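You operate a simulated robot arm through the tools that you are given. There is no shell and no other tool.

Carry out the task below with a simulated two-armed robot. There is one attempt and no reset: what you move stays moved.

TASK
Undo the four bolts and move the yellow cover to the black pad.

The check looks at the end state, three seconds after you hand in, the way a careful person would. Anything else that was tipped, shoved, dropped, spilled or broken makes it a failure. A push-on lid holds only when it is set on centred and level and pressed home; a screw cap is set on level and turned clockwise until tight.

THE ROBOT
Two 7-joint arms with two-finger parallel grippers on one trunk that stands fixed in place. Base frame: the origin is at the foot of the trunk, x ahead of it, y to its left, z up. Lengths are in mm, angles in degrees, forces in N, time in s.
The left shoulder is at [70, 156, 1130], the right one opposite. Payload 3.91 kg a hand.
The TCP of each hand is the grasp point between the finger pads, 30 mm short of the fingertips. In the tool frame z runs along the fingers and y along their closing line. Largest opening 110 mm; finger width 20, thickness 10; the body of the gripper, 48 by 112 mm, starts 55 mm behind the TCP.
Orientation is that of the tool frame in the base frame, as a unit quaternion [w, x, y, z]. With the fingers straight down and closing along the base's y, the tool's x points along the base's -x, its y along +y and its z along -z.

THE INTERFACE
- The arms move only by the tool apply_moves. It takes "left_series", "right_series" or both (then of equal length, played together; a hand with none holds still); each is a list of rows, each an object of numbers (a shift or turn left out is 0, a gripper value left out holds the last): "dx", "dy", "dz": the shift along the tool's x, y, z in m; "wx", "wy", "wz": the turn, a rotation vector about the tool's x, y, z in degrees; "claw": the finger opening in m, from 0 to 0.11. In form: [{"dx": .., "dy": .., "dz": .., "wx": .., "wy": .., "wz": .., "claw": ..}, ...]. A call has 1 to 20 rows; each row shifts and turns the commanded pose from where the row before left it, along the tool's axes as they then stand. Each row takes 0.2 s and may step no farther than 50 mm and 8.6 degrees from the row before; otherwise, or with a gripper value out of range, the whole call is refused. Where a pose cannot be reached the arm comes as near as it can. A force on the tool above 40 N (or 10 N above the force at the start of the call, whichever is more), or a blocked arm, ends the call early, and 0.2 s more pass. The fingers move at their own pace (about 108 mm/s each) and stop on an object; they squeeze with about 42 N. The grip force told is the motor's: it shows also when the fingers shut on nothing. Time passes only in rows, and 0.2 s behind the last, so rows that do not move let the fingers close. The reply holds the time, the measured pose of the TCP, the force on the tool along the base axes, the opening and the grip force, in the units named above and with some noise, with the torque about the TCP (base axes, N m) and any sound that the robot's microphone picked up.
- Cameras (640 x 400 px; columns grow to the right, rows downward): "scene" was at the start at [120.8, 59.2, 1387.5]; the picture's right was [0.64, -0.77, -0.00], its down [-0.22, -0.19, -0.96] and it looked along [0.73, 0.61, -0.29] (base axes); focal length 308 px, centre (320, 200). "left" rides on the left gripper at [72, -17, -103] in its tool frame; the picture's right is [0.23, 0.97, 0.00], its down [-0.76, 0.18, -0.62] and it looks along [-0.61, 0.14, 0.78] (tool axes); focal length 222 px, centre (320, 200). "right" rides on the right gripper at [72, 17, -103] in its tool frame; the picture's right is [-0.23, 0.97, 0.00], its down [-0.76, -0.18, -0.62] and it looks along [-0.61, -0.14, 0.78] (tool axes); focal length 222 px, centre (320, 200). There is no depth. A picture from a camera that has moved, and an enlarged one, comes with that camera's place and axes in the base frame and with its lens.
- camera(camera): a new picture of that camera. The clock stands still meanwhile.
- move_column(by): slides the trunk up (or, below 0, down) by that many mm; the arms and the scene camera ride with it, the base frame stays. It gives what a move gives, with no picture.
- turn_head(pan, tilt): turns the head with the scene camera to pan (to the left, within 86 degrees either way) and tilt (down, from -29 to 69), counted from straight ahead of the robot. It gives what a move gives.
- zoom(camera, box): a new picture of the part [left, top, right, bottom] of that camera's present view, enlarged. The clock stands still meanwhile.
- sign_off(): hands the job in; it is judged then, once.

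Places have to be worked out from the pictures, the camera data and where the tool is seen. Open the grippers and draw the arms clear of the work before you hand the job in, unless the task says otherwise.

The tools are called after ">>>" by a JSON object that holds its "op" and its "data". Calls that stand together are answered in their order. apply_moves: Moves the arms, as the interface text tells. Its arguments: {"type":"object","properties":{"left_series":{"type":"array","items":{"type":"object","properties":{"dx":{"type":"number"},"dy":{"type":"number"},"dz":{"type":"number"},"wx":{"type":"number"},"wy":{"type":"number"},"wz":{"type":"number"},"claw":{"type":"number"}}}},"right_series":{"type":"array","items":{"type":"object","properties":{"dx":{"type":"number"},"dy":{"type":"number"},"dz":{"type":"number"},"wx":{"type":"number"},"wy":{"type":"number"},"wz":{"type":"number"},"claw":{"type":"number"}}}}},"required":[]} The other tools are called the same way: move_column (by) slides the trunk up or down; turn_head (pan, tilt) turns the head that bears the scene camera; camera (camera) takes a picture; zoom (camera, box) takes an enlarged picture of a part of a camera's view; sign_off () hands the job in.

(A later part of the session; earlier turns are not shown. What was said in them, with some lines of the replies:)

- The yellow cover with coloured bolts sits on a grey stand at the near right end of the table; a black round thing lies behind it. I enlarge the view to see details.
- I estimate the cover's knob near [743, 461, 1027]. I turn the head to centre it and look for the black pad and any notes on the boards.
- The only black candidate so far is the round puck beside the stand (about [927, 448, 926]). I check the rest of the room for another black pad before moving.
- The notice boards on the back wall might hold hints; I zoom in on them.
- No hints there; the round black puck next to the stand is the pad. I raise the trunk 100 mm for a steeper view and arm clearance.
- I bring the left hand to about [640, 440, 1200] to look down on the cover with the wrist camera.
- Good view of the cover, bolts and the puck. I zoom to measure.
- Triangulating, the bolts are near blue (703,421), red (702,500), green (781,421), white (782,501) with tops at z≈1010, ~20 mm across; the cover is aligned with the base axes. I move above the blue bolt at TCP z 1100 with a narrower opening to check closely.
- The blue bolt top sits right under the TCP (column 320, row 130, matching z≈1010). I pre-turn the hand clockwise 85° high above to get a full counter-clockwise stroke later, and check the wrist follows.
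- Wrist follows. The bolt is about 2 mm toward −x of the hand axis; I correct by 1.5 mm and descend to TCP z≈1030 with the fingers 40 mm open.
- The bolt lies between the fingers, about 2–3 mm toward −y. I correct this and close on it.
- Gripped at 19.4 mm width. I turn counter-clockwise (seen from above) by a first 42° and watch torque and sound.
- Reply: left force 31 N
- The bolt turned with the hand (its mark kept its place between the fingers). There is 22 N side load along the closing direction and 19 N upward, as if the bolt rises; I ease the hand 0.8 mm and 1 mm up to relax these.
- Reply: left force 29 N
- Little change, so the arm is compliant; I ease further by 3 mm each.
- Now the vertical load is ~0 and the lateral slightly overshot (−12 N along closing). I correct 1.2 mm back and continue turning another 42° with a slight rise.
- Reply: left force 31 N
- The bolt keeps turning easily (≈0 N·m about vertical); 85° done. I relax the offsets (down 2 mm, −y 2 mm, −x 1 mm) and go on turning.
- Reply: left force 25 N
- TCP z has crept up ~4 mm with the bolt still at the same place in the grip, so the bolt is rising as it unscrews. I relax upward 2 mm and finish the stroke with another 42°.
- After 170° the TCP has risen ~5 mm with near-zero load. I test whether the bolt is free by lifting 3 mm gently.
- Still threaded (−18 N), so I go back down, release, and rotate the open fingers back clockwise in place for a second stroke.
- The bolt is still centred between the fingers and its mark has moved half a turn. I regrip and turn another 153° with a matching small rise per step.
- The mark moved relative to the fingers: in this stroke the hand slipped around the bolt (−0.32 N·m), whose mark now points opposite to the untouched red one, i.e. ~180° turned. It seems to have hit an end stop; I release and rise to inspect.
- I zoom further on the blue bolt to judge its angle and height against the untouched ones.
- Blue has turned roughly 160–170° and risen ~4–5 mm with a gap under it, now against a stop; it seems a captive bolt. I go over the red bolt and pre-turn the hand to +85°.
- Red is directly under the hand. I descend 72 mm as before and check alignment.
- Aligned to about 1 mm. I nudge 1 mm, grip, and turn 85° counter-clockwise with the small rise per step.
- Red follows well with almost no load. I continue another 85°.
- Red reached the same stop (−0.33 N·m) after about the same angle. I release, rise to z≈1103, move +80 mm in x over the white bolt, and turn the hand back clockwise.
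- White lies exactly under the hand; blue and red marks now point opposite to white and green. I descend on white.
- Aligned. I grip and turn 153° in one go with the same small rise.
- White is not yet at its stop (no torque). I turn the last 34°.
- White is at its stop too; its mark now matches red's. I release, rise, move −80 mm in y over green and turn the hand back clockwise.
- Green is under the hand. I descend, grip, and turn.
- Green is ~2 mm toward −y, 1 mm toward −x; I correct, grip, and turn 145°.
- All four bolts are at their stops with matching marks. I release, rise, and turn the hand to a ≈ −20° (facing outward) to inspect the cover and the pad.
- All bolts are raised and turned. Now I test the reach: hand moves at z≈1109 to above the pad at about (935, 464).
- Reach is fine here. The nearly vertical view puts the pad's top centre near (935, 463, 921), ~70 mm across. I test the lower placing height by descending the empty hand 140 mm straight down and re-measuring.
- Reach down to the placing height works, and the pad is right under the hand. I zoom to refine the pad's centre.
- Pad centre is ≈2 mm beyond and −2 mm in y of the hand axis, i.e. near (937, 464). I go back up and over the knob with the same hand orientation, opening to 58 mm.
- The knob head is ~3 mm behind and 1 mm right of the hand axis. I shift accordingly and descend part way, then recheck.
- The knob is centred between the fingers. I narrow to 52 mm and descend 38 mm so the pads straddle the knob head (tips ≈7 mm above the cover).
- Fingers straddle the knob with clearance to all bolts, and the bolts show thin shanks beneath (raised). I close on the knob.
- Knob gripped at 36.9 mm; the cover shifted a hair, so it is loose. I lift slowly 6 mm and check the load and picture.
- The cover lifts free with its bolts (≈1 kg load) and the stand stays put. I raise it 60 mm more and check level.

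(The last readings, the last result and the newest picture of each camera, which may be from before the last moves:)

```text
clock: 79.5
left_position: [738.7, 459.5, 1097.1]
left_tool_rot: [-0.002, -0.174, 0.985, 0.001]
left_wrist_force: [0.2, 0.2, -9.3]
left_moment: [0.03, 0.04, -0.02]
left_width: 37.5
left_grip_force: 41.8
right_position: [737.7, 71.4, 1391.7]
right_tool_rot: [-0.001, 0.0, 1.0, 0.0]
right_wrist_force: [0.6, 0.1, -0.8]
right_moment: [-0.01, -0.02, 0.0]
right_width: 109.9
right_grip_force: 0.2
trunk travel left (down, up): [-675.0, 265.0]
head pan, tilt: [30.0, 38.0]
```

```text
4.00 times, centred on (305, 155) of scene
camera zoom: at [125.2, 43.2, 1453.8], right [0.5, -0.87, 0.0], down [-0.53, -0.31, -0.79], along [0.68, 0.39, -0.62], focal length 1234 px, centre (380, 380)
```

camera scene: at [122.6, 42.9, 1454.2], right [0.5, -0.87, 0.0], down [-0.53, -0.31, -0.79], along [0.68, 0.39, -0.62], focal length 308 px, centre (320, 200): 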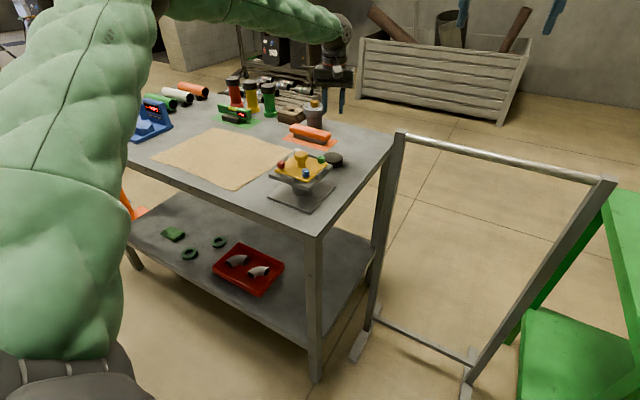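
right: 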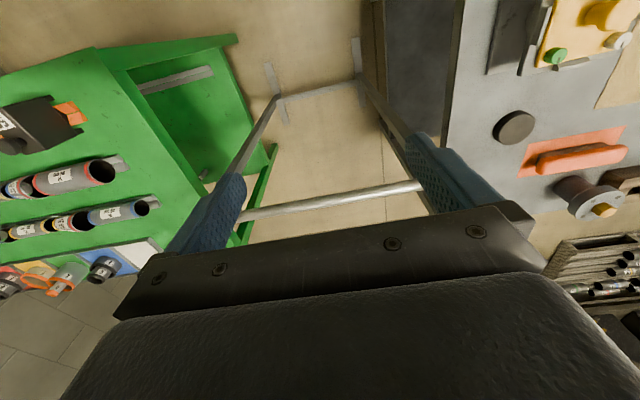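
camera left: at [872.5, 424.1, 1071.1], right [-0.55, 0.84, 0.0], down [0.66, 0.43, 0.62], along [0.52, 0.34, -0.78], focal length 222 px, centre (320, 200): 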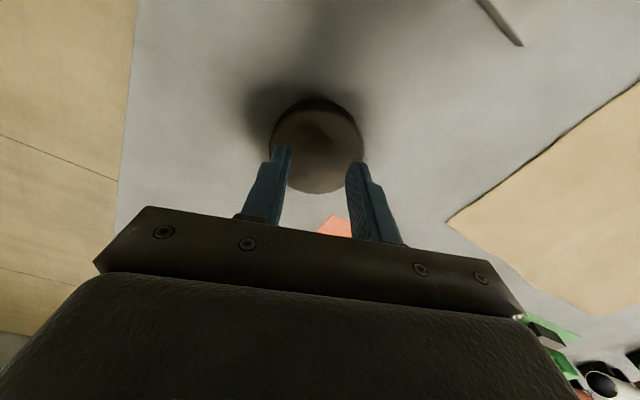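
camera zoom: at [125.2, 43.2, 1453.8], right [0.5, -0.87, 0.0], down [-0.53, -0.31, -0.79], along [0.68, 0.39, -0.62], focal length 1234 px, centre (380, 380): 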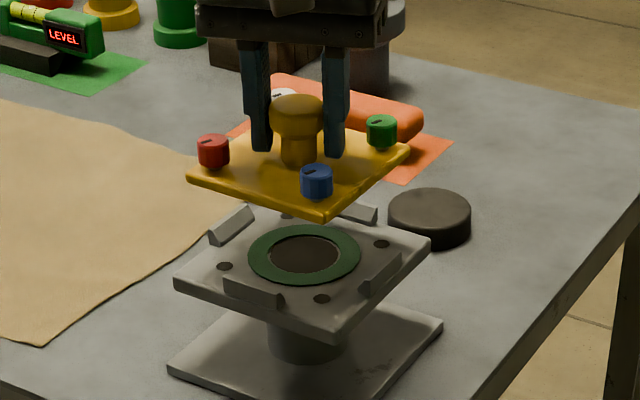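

The cover hangs level, the stand and its gasket remain in place. I carry the cover to above the pad, (+200, +4) mm.

>>> {"op": "apply_moves", "data": {"left_series": [{"dx": -0.015, "dy": -0.00514}, {"dx": -0.027, "dy": -0.00925}, {"dx": -0.03, "dy": -0.01027}, {"dx": -0.03, "dy": -0.01027}, {"dx": -0.03, "dy": -0.01027}, {"dx": -0.03, "dy": -0.01027}, {"dx": -0.0272, "dy": -0.0093}, {}, {}]}}

>>> {"op": "zoom", "data": {"camera": "scene", "box": [265, 65, 395, 185]}}

>>> {"op": "camera", "data": {"camera": "left"}}

```text
clock: 81.5
left_position: [938.7, 461.5, 1096.2]
left_tool_rot: [-0.001, -0.173, 0.985, 0.0]
left_wrist_force: [0.0, 0.0, -10.5]
left_moment: [-0.01, 0.04, 0.03]
left_width: 37.0
left_grip_force: 42.5
right_position: [738.5, 69.4, 1392.1]
right_tool_rot: [-0.001, 0.0, 1.0, 0.0]
right_wrist_force: [-0.6, 0.0, 0.2]
right_moment: [0.0, 0.01, -0.03]
right_width: 110.2
right_grip_force: 0.1
trunk travel left (down, up): [-675.0, 265.0]
head pan, tilt: [30.0, 38.0]
```

```text
3.33 times, centred on (330, 125) of scene
camera zoom: at [125.5, 42.7, 1453.9], right [0.5, -0.87, 0.0], down [-0.53, -0.31, -0.79], along [0.68, 0.39, -0.62], focal length 1028 px, centre (287, 450)
```

zoom: 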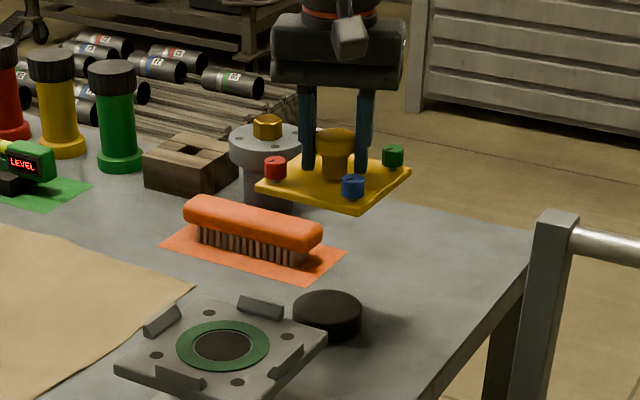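

```text
taken
camera left: at [877.4, 420.5, 1199.9], right [-0.55, 0.84, 0.0], down [0.66, 0.43, 0.62], along [0.52, 0.34, -0.78], focal length 222 px, centre (320, 200)
```

left: 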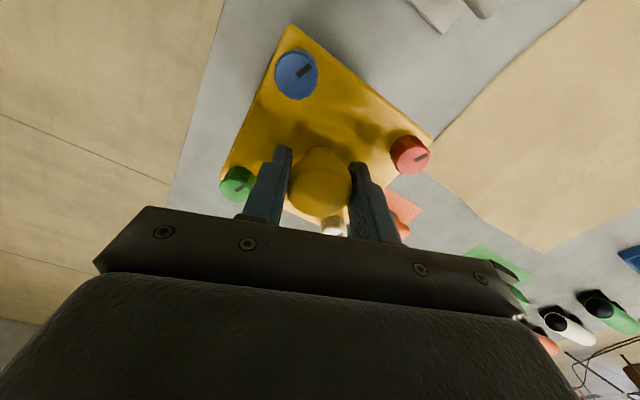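

The cover is above the pad as planned. I lower 100 mm, then will look from the side before the final contact.

>>> {"op": "apply_moves", "data": {"left_series": [{"dz": 0.02}, {"dz": 0.025}, {"dz": 0.025}, {"dz": 0.02}, {"dz": 0.01}, {}]}}

>>> {"op": "zoom", "data": {"camera": "scene", "box": [280, 95, 380, 175]}}

>>> {"op": "camera", "data": {"camera": "right"}}

```text
clock: 82.9
left_position: [938.3, 461.7, 996.5]
left_tool_rot: [-0.001, -0.174, 0.985, 0.0]
left_wrist_force: [-0.4, -1.0, -10.2]
left_moment: [0.02, -0.01, -0.01]
left_width: 37.2
left_grip_force: 42.0
right_position: [737.0, 70.9, 1393.0]
right_tool_rot: [-0.001, 0.0, 1.0, 0.001]
right_wrist_force: [0.2, 0.0, -0.6]
right_moment: [-0.04, 0.0, -0.02]
right_width: 109.9
right_grip_force: 0.1
trunk travel left (down, up): [-675.0, 265.0]
head pan, tilt: [30.0, 38.0]
```

```text
5.00 times, centred on (330, 135) of scene
camera zoom: at [125.1, 43.0, 1453.9], right [0.5, -0.87, 0.0], down [-0.53, -0.31, -0.79], along [0.68, 0.39, -0.62], focal length 1542 px, centre (270, 525)
```

zoom: 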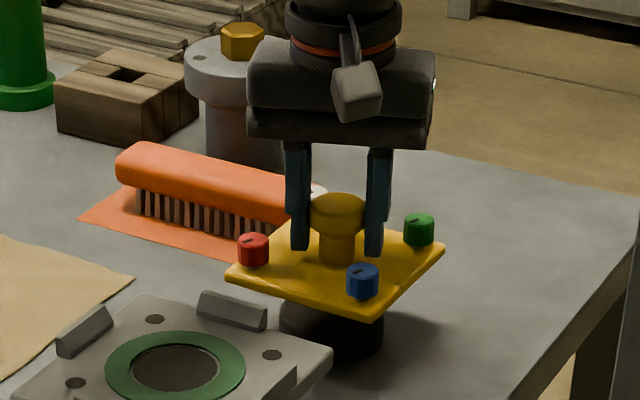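

```text
taken
camera right: at [663.8, 88.6, 1495.1], right [0.23, 0.97, 0.0], down [0.76, -0.18, 0.62], along [0.61, -0.14, -0.78], focal length 222 px, centre (320, 200)
```

right: 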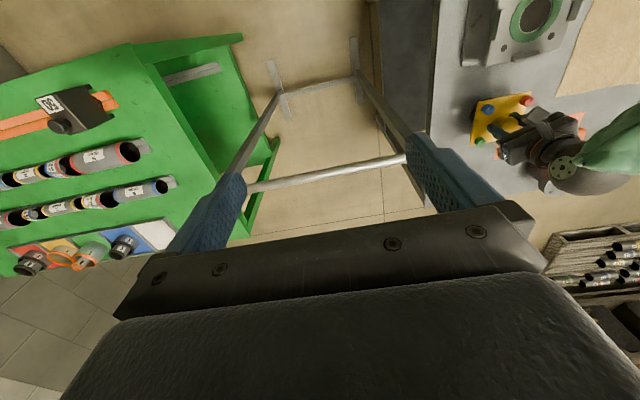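

Pad centre appears ~2–3 mm to the +y side of the cover's centre; I correct by that and lower 20 mm.

>>> {"op": "apply_moves", "data": {"left_series": [{"dx": 0.0005, "dy": 0.0024}, {"dz": 0.008}, {"dz": 0.008}, {"dz": 0.004}, {}]}}

>>> {"op": "zoom", "data": {"camera": "scene", "box": [305, 120, 365, 165]}}

>>> {"op": "zoom", "data": {"camera": "right", "box": [440, 60, 600, 180]}}

```text
clock: 84.1
left_position: [936.7, 466.1, 975.9]
left_tool_rot: [-0.001, -0.173, 0.985, 0.0]
left_wrist_force: [0.2, 1.0, -9.8]
left_moment: [0.02, -0.01, -0.03]
left_width: 37.0
left_grip_force: 42.2
right_position: [737.5, 70.7, 1391.8]
right_tool_rot: [-0.001, 0.0, 1.0, 0.0]
right_wrist_force: [0.7, 0.6, 0.8]
right_moment: [0.02, -0.02, -0.01]
right_width: 109.8
right_grip_force: 0.0
trunk travel left (down, up): [-675.0, 265.0]
head pan, tilt: [30.0, 38.0]
```

```text
8.89 times, centred on (335, 142) of scene
camera zoom: at [125.3, 43.0, 1453.9], right [0.5, -0.87, 0.0], down [-0.53, -0.31, -0.79], along [0.68, 0.39, -0.62], focal length 2742 px, centre (187, 711)
```

zoom: 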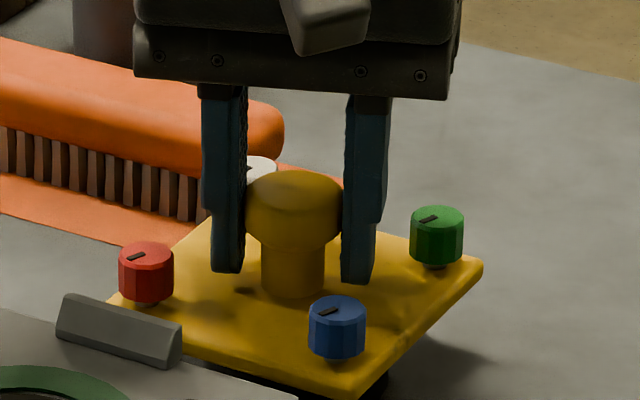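

```text
3.33 times, centred on (520, 120) of right
camera zoom: at [664.1, 88.6, 1495.0], right [0.23, 0.97, 0.0], down [0.76, -0.18, 0.62], along [0.61, -0.14, -0.78], focal length 740 px, centre (-347, 467)
```

zoom: 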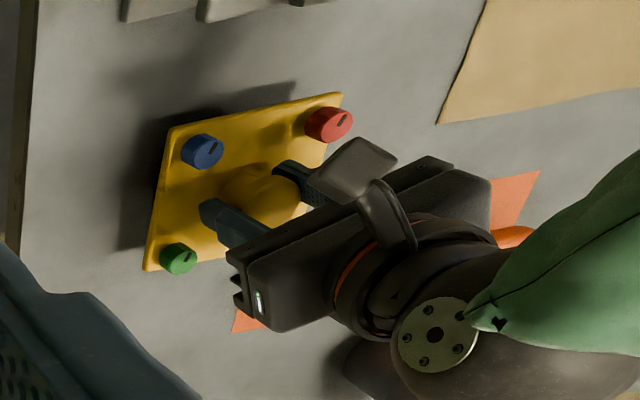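

Everything is clear; the cover is roughly 9 mm above the pad. I lower slowly in 1.5 mm steps watching the force.

>>> {"op": "apply_moves", "data": {"left_series": [{"dz": 0.0015}, {"dz": 0.0015}, {"dz": 0.0015}, {"dz": 0.0015}, {}]}}

```text
clock: 85.3
left_position: [936.3, 466.1, 970.0]
left_tool_rot: [-0.002, -0.173, 0.985, 0.0]
left_wrist_force: [0.3, 0.2, -10.3]
left_moment: [-0.03, 0.04, -0.01]
left_width: 36.8
left_grip_force: 42.1
right_position: [737.7, 71.4, 1391.9]
right_tool_rot: [-0.001, 0.0, 1.0, 0.001]
right_wrist_force: [-0.4, 0.1, 0.0]
right_moment: [0.02, 0.01, 0.03]
right_width: 110.4
right_grip_force: 0.0
trunk travel left (down, up): [-675.0, 265.0]
head pan, tilt: [30.0, 38.0]
```

No contact yet (load still −10 N at TCP z 970). I continue with 1 mm steps.

>>> {"op": "apply_moves", "data": {"left_series": [{"dz": 0.001}, {"dz": 0.001}, {"dz": 0.001}, {}]}}

```text
clock: 86.3
left_position: [936.7, 464.0, 968.7]
left_tool_rot: [-0.001, -0.174, 0.985, -0.001]
left_wrist_force: [-1.0, 0.1, -9.0]
left_moment: [0.01, -0.01, 0.03]
left_width: 36.8
left_grip_force: 42.2
right_position: [735.9, 71.5, 1391.6]
right_tool_rot: [0.0, 0.0, 1.0, 0.0]
right_wrist_force: [-0.4, -0.6, 0.7]
right_moment: [0.0, 0.0, 0.0]
right_width: 110.3
right_grip_force: 0.0
trunk travel left (down, up): [-675.0, 265.0]
head pan, tilt: [30.0, 38.0]
```

>>> {"op": "apply_moves", "data": {"left_series": [{"dz": 0.001}, {"dz": 0.001}, {"dz": 0.001}, {}]}}

>>> {"op": "zoom", "data": {"camera": "scene", "box": [305, 125, 365, 170]}}

```text
clock: 87.3
left_position: [935.9, 465.3, 967.6]
left_tool_rot: [0.001, -0.173, 0.985, 0.0]
left_wrist_force: [0.9, 2.1, 9.8]
left_moment: [0.06, 0.62, -0.12]
left_width: 37.2
left_grip_force: 42.0
right_position: [734.8, 71.0, 1393.6]
right_tool_rot: [0.0, 0.0, 1.0, 0.0]
right_wrist_force: [0.3, 0.0, -0.4]
right_moment: [0.06, -0.02, -0.05]
right_width: 110.0
right_grip_force: 0.1
trunk travel left (down, up): [-675.0, 265.0]
head pan, tilt: [30.0, 38.0]
```

```text
8.89 times, centred on (335, 148) of scene
camera zoom: at [123.3, 42.1, 1454.3], right [0.5, -0.87, 0.0], down [-0.53, -0.31, -0.79], along [0.68, 0.39, -0.62], focal length 2742 px, centre (187, 667)
```

zoom: 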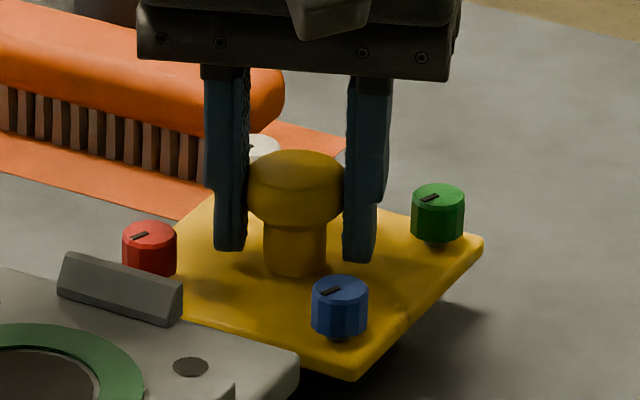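

Contact: the load changed from −10 to +10 N at TCP z≈967, with pressure on the near edge (slight tilt in the grip). I ease up 1 mm so it rests lightly before releasing.

>>> {"op": "apply_moves", "data": {"left_series": [{"dz": -0.001}, {}]}}

>>> {"op": "zoom", "data": {"camera": "right", "box": [460, 70, 580, 160]}}

```text
clock: 87.9
left_position: [936.1, 464.4, 968.7]
left_tool_rot: [-0.001, -0.174, 0.985, 0.0]
left_wrist_force: [7.9, 6.0, 11.8]
left_moment: [0.21, 0.29, -0.14]
left_width: 37.0
left_grip_force: 42.0
right_position: [736.5, 71.2, 1393.5]
right_tool_rot: [0.0, 0.0, 1.0, 0.0]
right_wrist_force: [-0.3, -0.2, -0.5]
right_moment: [0.01, -0.02, 0.02]
right_width: 110.2
right_grip_force: 0.1
trunk travel left (down, up): [-675.0, 265.0]
head pan, tilt: [30.0, 38.0]
```

```text
4.44 times, centred on (520, 115) of right
camera zoom: at [662.7, 88.1, 1495.8], right [0.23, 0.97, 0.0], down [0.76, -0.18, 0.62], along [0.61, -0.14, -0.78], focal length 987 px, centre (-569, 578)
```

zoom: 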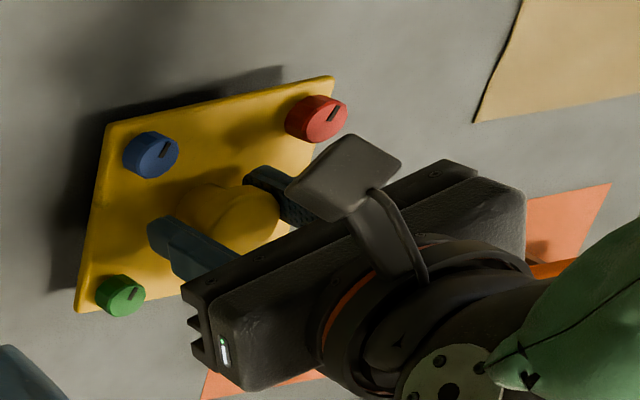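

Force has not dropped yet and a small lateral load appeared; I ease up another 1.5 mm.

>>> {"op": "apply_moves", "data": {"left_series": [{"dz": -0.001}, {"dz": -0.0005}, {}, {}]}}

```text
clock: 88.9
left_position: [936.9, 464.8, 967.6]
left_tool_rot: [-0.002, -0.174, 0.985, 0.0]
left_wrist_force: [2.2, 3.9, 1.4]
left_moment: [0.19, -0.45, 0.07]
left_width: 37.1
left_grip_force: 42.4
right_position: [736.8, 70.0, 1393.2]
right_tool_rot: [0.0, 0.0, 1.0, 0.0]
right_wrist_force: [0.1, -1.0, -0.4]
right_moment: [0.01, 0.03, -0.05]
right_width: 110.1
right_grip_force: 0.1
trunk travel left (down, up): [-675.0, 265.0]
head pan, tilt: [30.0, 38.0]
```

Now the pad carries the whole weight (net ≈ +1 N, small lateral load). I open the fingers to 52 mm.

>>> {"op": "apply_moves", "data": {"left_series": [{"claw": 0.052}, {}, {}]}}

>>> {"op": "zoom", "data": {"camera": "scene", "box": [305, 125, 365, 170]}}

>>> {"op": "zoom", "data": {"camera": "left", "box": [240, 80, 400, 230]}}

```text
clock: 89.7
left_position: [936.4, 464.9, 967.6]
left_tool_rot: [0.0, -0.173, 0.985, 0.0]
left_wrist_force: [0.1, 0.8, -0.3]
left_moment: [-0.02, -0.02, -0.01]
left_width: 52.0
left_grip_force: 0.1
right_position: [736.3, 70.8, 1391.8]
right_tool_rot: [0.0, 0.0, 1.0, 0.0]
right_wrist_force: [-0.5, 0.1, -0.6]
right_moment: [0.0, -0.01, -0.01]
right_width: 110.3
right_grip_force: 0.1
trunk travel left (down, up): [-675.0, 265.0]
head pan, tilt: [30.0, 38.0]
```

```text
8.89 times, centred on (335, 148) of scene
camera zoom: at [124.3, 42.4, 1454.0], right [0.5, -0.87, 0.0], down [-0.53, -0.31, -0.79], along [0.68, 0.39, -0.62], focal length 2742 px, centre (187, 667)
```

zoom: 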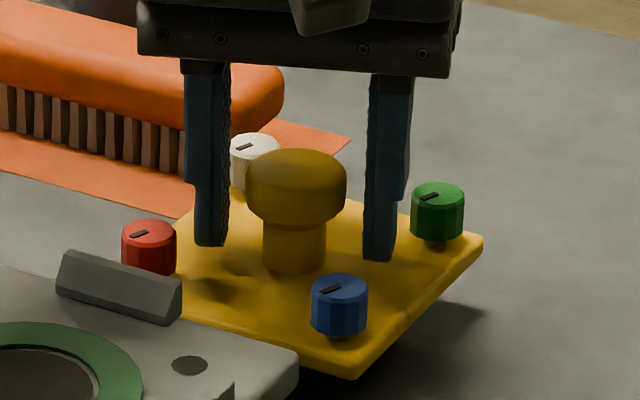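

```text
2.67 times, centred on (320, 155) of left
camera zoom: at [874.7, 423.8, 1071.5], right [-0.55, 0.84, 0.0], down [0.66, 0.43, 0.62], along [0.52, 0.34, -0.78], focal length 592 px, centre (320, 320)
```

zoom: 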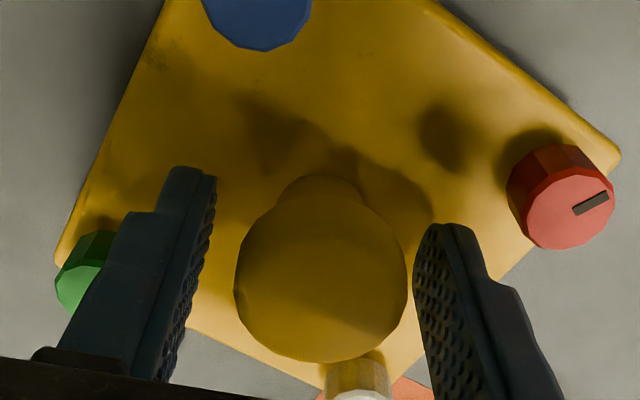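

The cover stays level on the pad with the fingers free. I raise the hand straight up.

>>> {"op": "apply_moves", "data": {"left_series": [{"dz": -0.015}, {"dz": -0.03}, {"dz": -0.045}, {"dz": -0.045}, {"dz": -0.045}, {"dz": -0.045}, {}]}}

>>> {"op": "camera", "data": {"camera": "left"}}

>>> {"op": "zoom", "data": {"camera": "scene", "box": [280, 105, 380, 180]}}

```text
clock: 91.3
left_position: [937.4, 466.1, 1192.3]
left_tool_rot: [0.0, -0.174, 0.985, 0.0]
left_wrist_force: [-0.3, 0.9, 0.5]
left_moment: [-0.01, 0.04, -0.01]
left_width: 51.9
left_grip_force: 0.2
right_position: [738.2, 70.9, 1393.4]
right_tool_rot: [0.0, 0.0, 1.0, 0.0]
right_wrist_force: [0.2, 0.1, -0.3]
right_moment: [0.02, -0.02, -0.03]
right_width: 109.9
right_grip_force: 0.0
trunk travel left (down, up): [-675.0, 265.0]
head pan, tilt: [30.0, 38.0]
```

```text
taken
camera left: at [875.0, 424.8, 1295.9], right [-0.55, 0.84, 0.0], down [0.66, 0.43, 0.62], along [0.52, 0.34, -0.78], focal length 222 px, centre (320, 200)
```

left: 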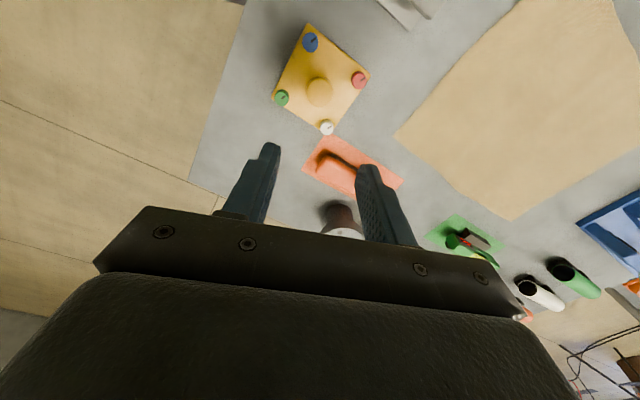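

```text
5.33 times, centred on (330, 142) of scene
camera zoom: at [125.0, 42.9, 1453.9], right [0.5, -0.87, 0.0], down [-0.53, -0.31, -0.79], along [0.68, 0.39, -0.62], focal length 1645 px, centre (267, 507)
```

zoom: 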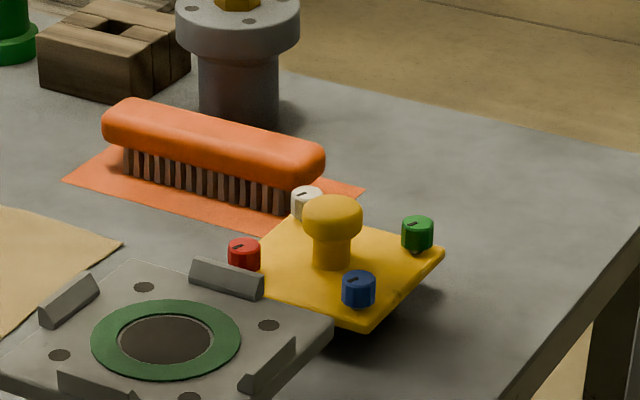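

The cover sits level and centred on the pad; stand, gasket and brush are undisturbed. I draw the left arm back and up, clear of the work, and open the gripper fully.

>>> {"op": "apply_moves", "data": {"left_series": [{"dx": 0.0372, "dy": 0.0236, "dz": -0.015}, {"dx": 0.0372, "dy": 0.0236, "dz": -0.015}, {"dx": 0.0372, "dy": 0.0236, "dz": -0.015}, {"dx": 0.0372, "dy": 0.0236, "dz": -0.015}, {"dx": 0.0372, "dy": 0.0236, "dz": -0.015}, {"dx": 0.0372, "dy": 0.0236, "dz": -0.015}, {"dx": 0.0372, "dy": 0.0236, "dz": -0.015}, {"dx": 0.0372, "dy": 0.0236, "dz": -0.015, "claw": 0.11}, {"dx": 0.0372, "dy": 0.0236, "dz": -0.015}, {"dx": 0.0372, "dy": 0.0236, "dz": -0.015}, {}]}}

>>> {"op": "camera", "data": {"camera": "scene"}}

>>> {"op": "zoom", "data": {"camera": "scene", "box": [260, 105, 380, 225]}}

>>> {"op": "camera", "data": {"camera": "right"}}

```text
clock: 93.7
left_position: [507.1, 556.7, 1339.3]
left_tool_rot: [-0.001, -0.173, 0.985, 0.0]
left_wrist_force: [-0.1, 0.9, -0.7]
left_moment: [0.01, 0.05, 0.03]
left_width: 109.9
left_grip_force: 0.0
right_position: [737.8, 69.4, 1392.0]
right_tool_rot: [-0.001, -0.001, 1.0, 0.0]
right_wrist_force: [0.8, 0.5, 0.9]
right_moment: [0.03, 0.04, 0.01]
right_width: 110.0
right_grip_force: 0.1
trunk travel left (down, up): [-675.0, 265.0]
head pan, tilt: [30.0, 38.0]
```

```text
taken
camera scene: at [125.5, 41.7, 1453.9], right [0.5, -0.87, 0.0], down [-0.53, -0.31, -0.79], along [0.68, 0.39, -0.62], focal length 308 px, centre (320, 200)
```

scene: 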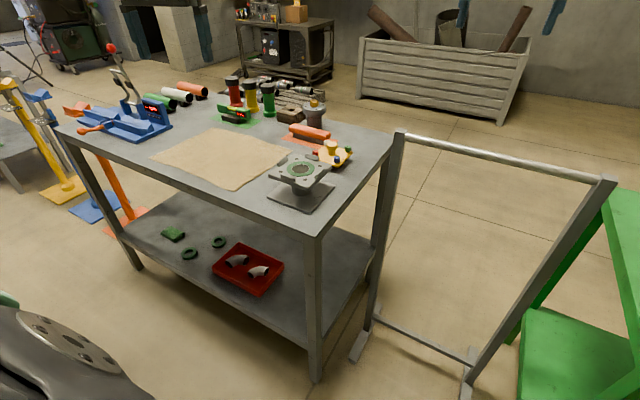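

```text
3.33 times, centred on (320, 165) of scene
camera zoom: at [125.5, 41.7, 1453.9], right [0.5, -0.87, 0.0], down [-0.53, -0.31, -0.79], along [0.68, 0.39, -0.62], focal length 1028 px, centre (320, 317)
```

zoom: 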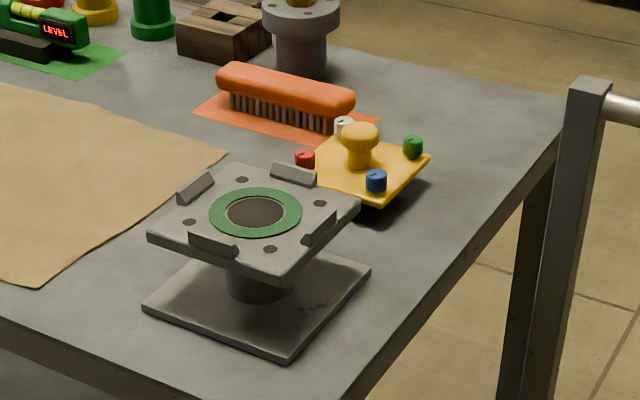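

```text
taken
camera right: at [664.3, 87.1, 1494.9], right [0.23, 0.97, 0.0], down [0.76, -0.18, 0.62], along [0.61, -0.14, -0.78], focal length 222 px, centre (320, 200)
```

right: 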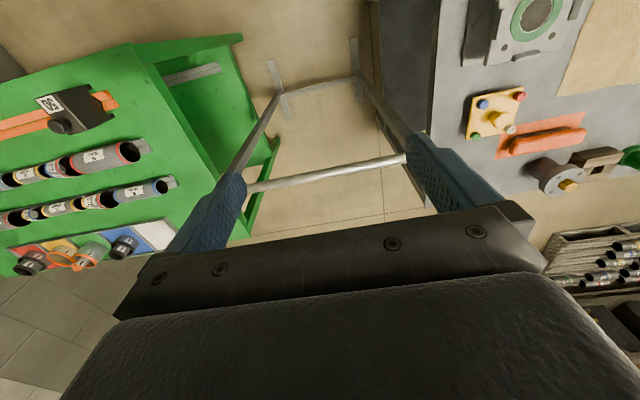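

The cover rests level and centred on the black pad with all four bolts undone. Nothing else has moved, both grippers are open and both arms are clear, so I hand in.

>>> {"op": "sign_off", "data": {}}

```text
The job is handed in.
```

I undid all four bolts and moved the yellow cover onto the black pad. I've handed the job in, but no verdict has come back yet.

- **Bolts:** each one turned about 160° counter-clockwise, rose roughly 4–5 mm and then hit a firm stop. They stayed attached to the cover, which lifted off easily (about 1 kg), so all four had let go of the stand.
- **Cover:** it sits level on the pad, centred to within about 3 mm by my estimate. It hid the pad from the cameras at the end, so that figure comes from earlier measurements.
- **Everything else:** the stand, its green gasket and the brush look undisturbed in the final pictures. Both grippers are open and the arms are clear of the work.

I took the round black puck beside the stand to be the black pad, as I found no other candidate in the views I checked.
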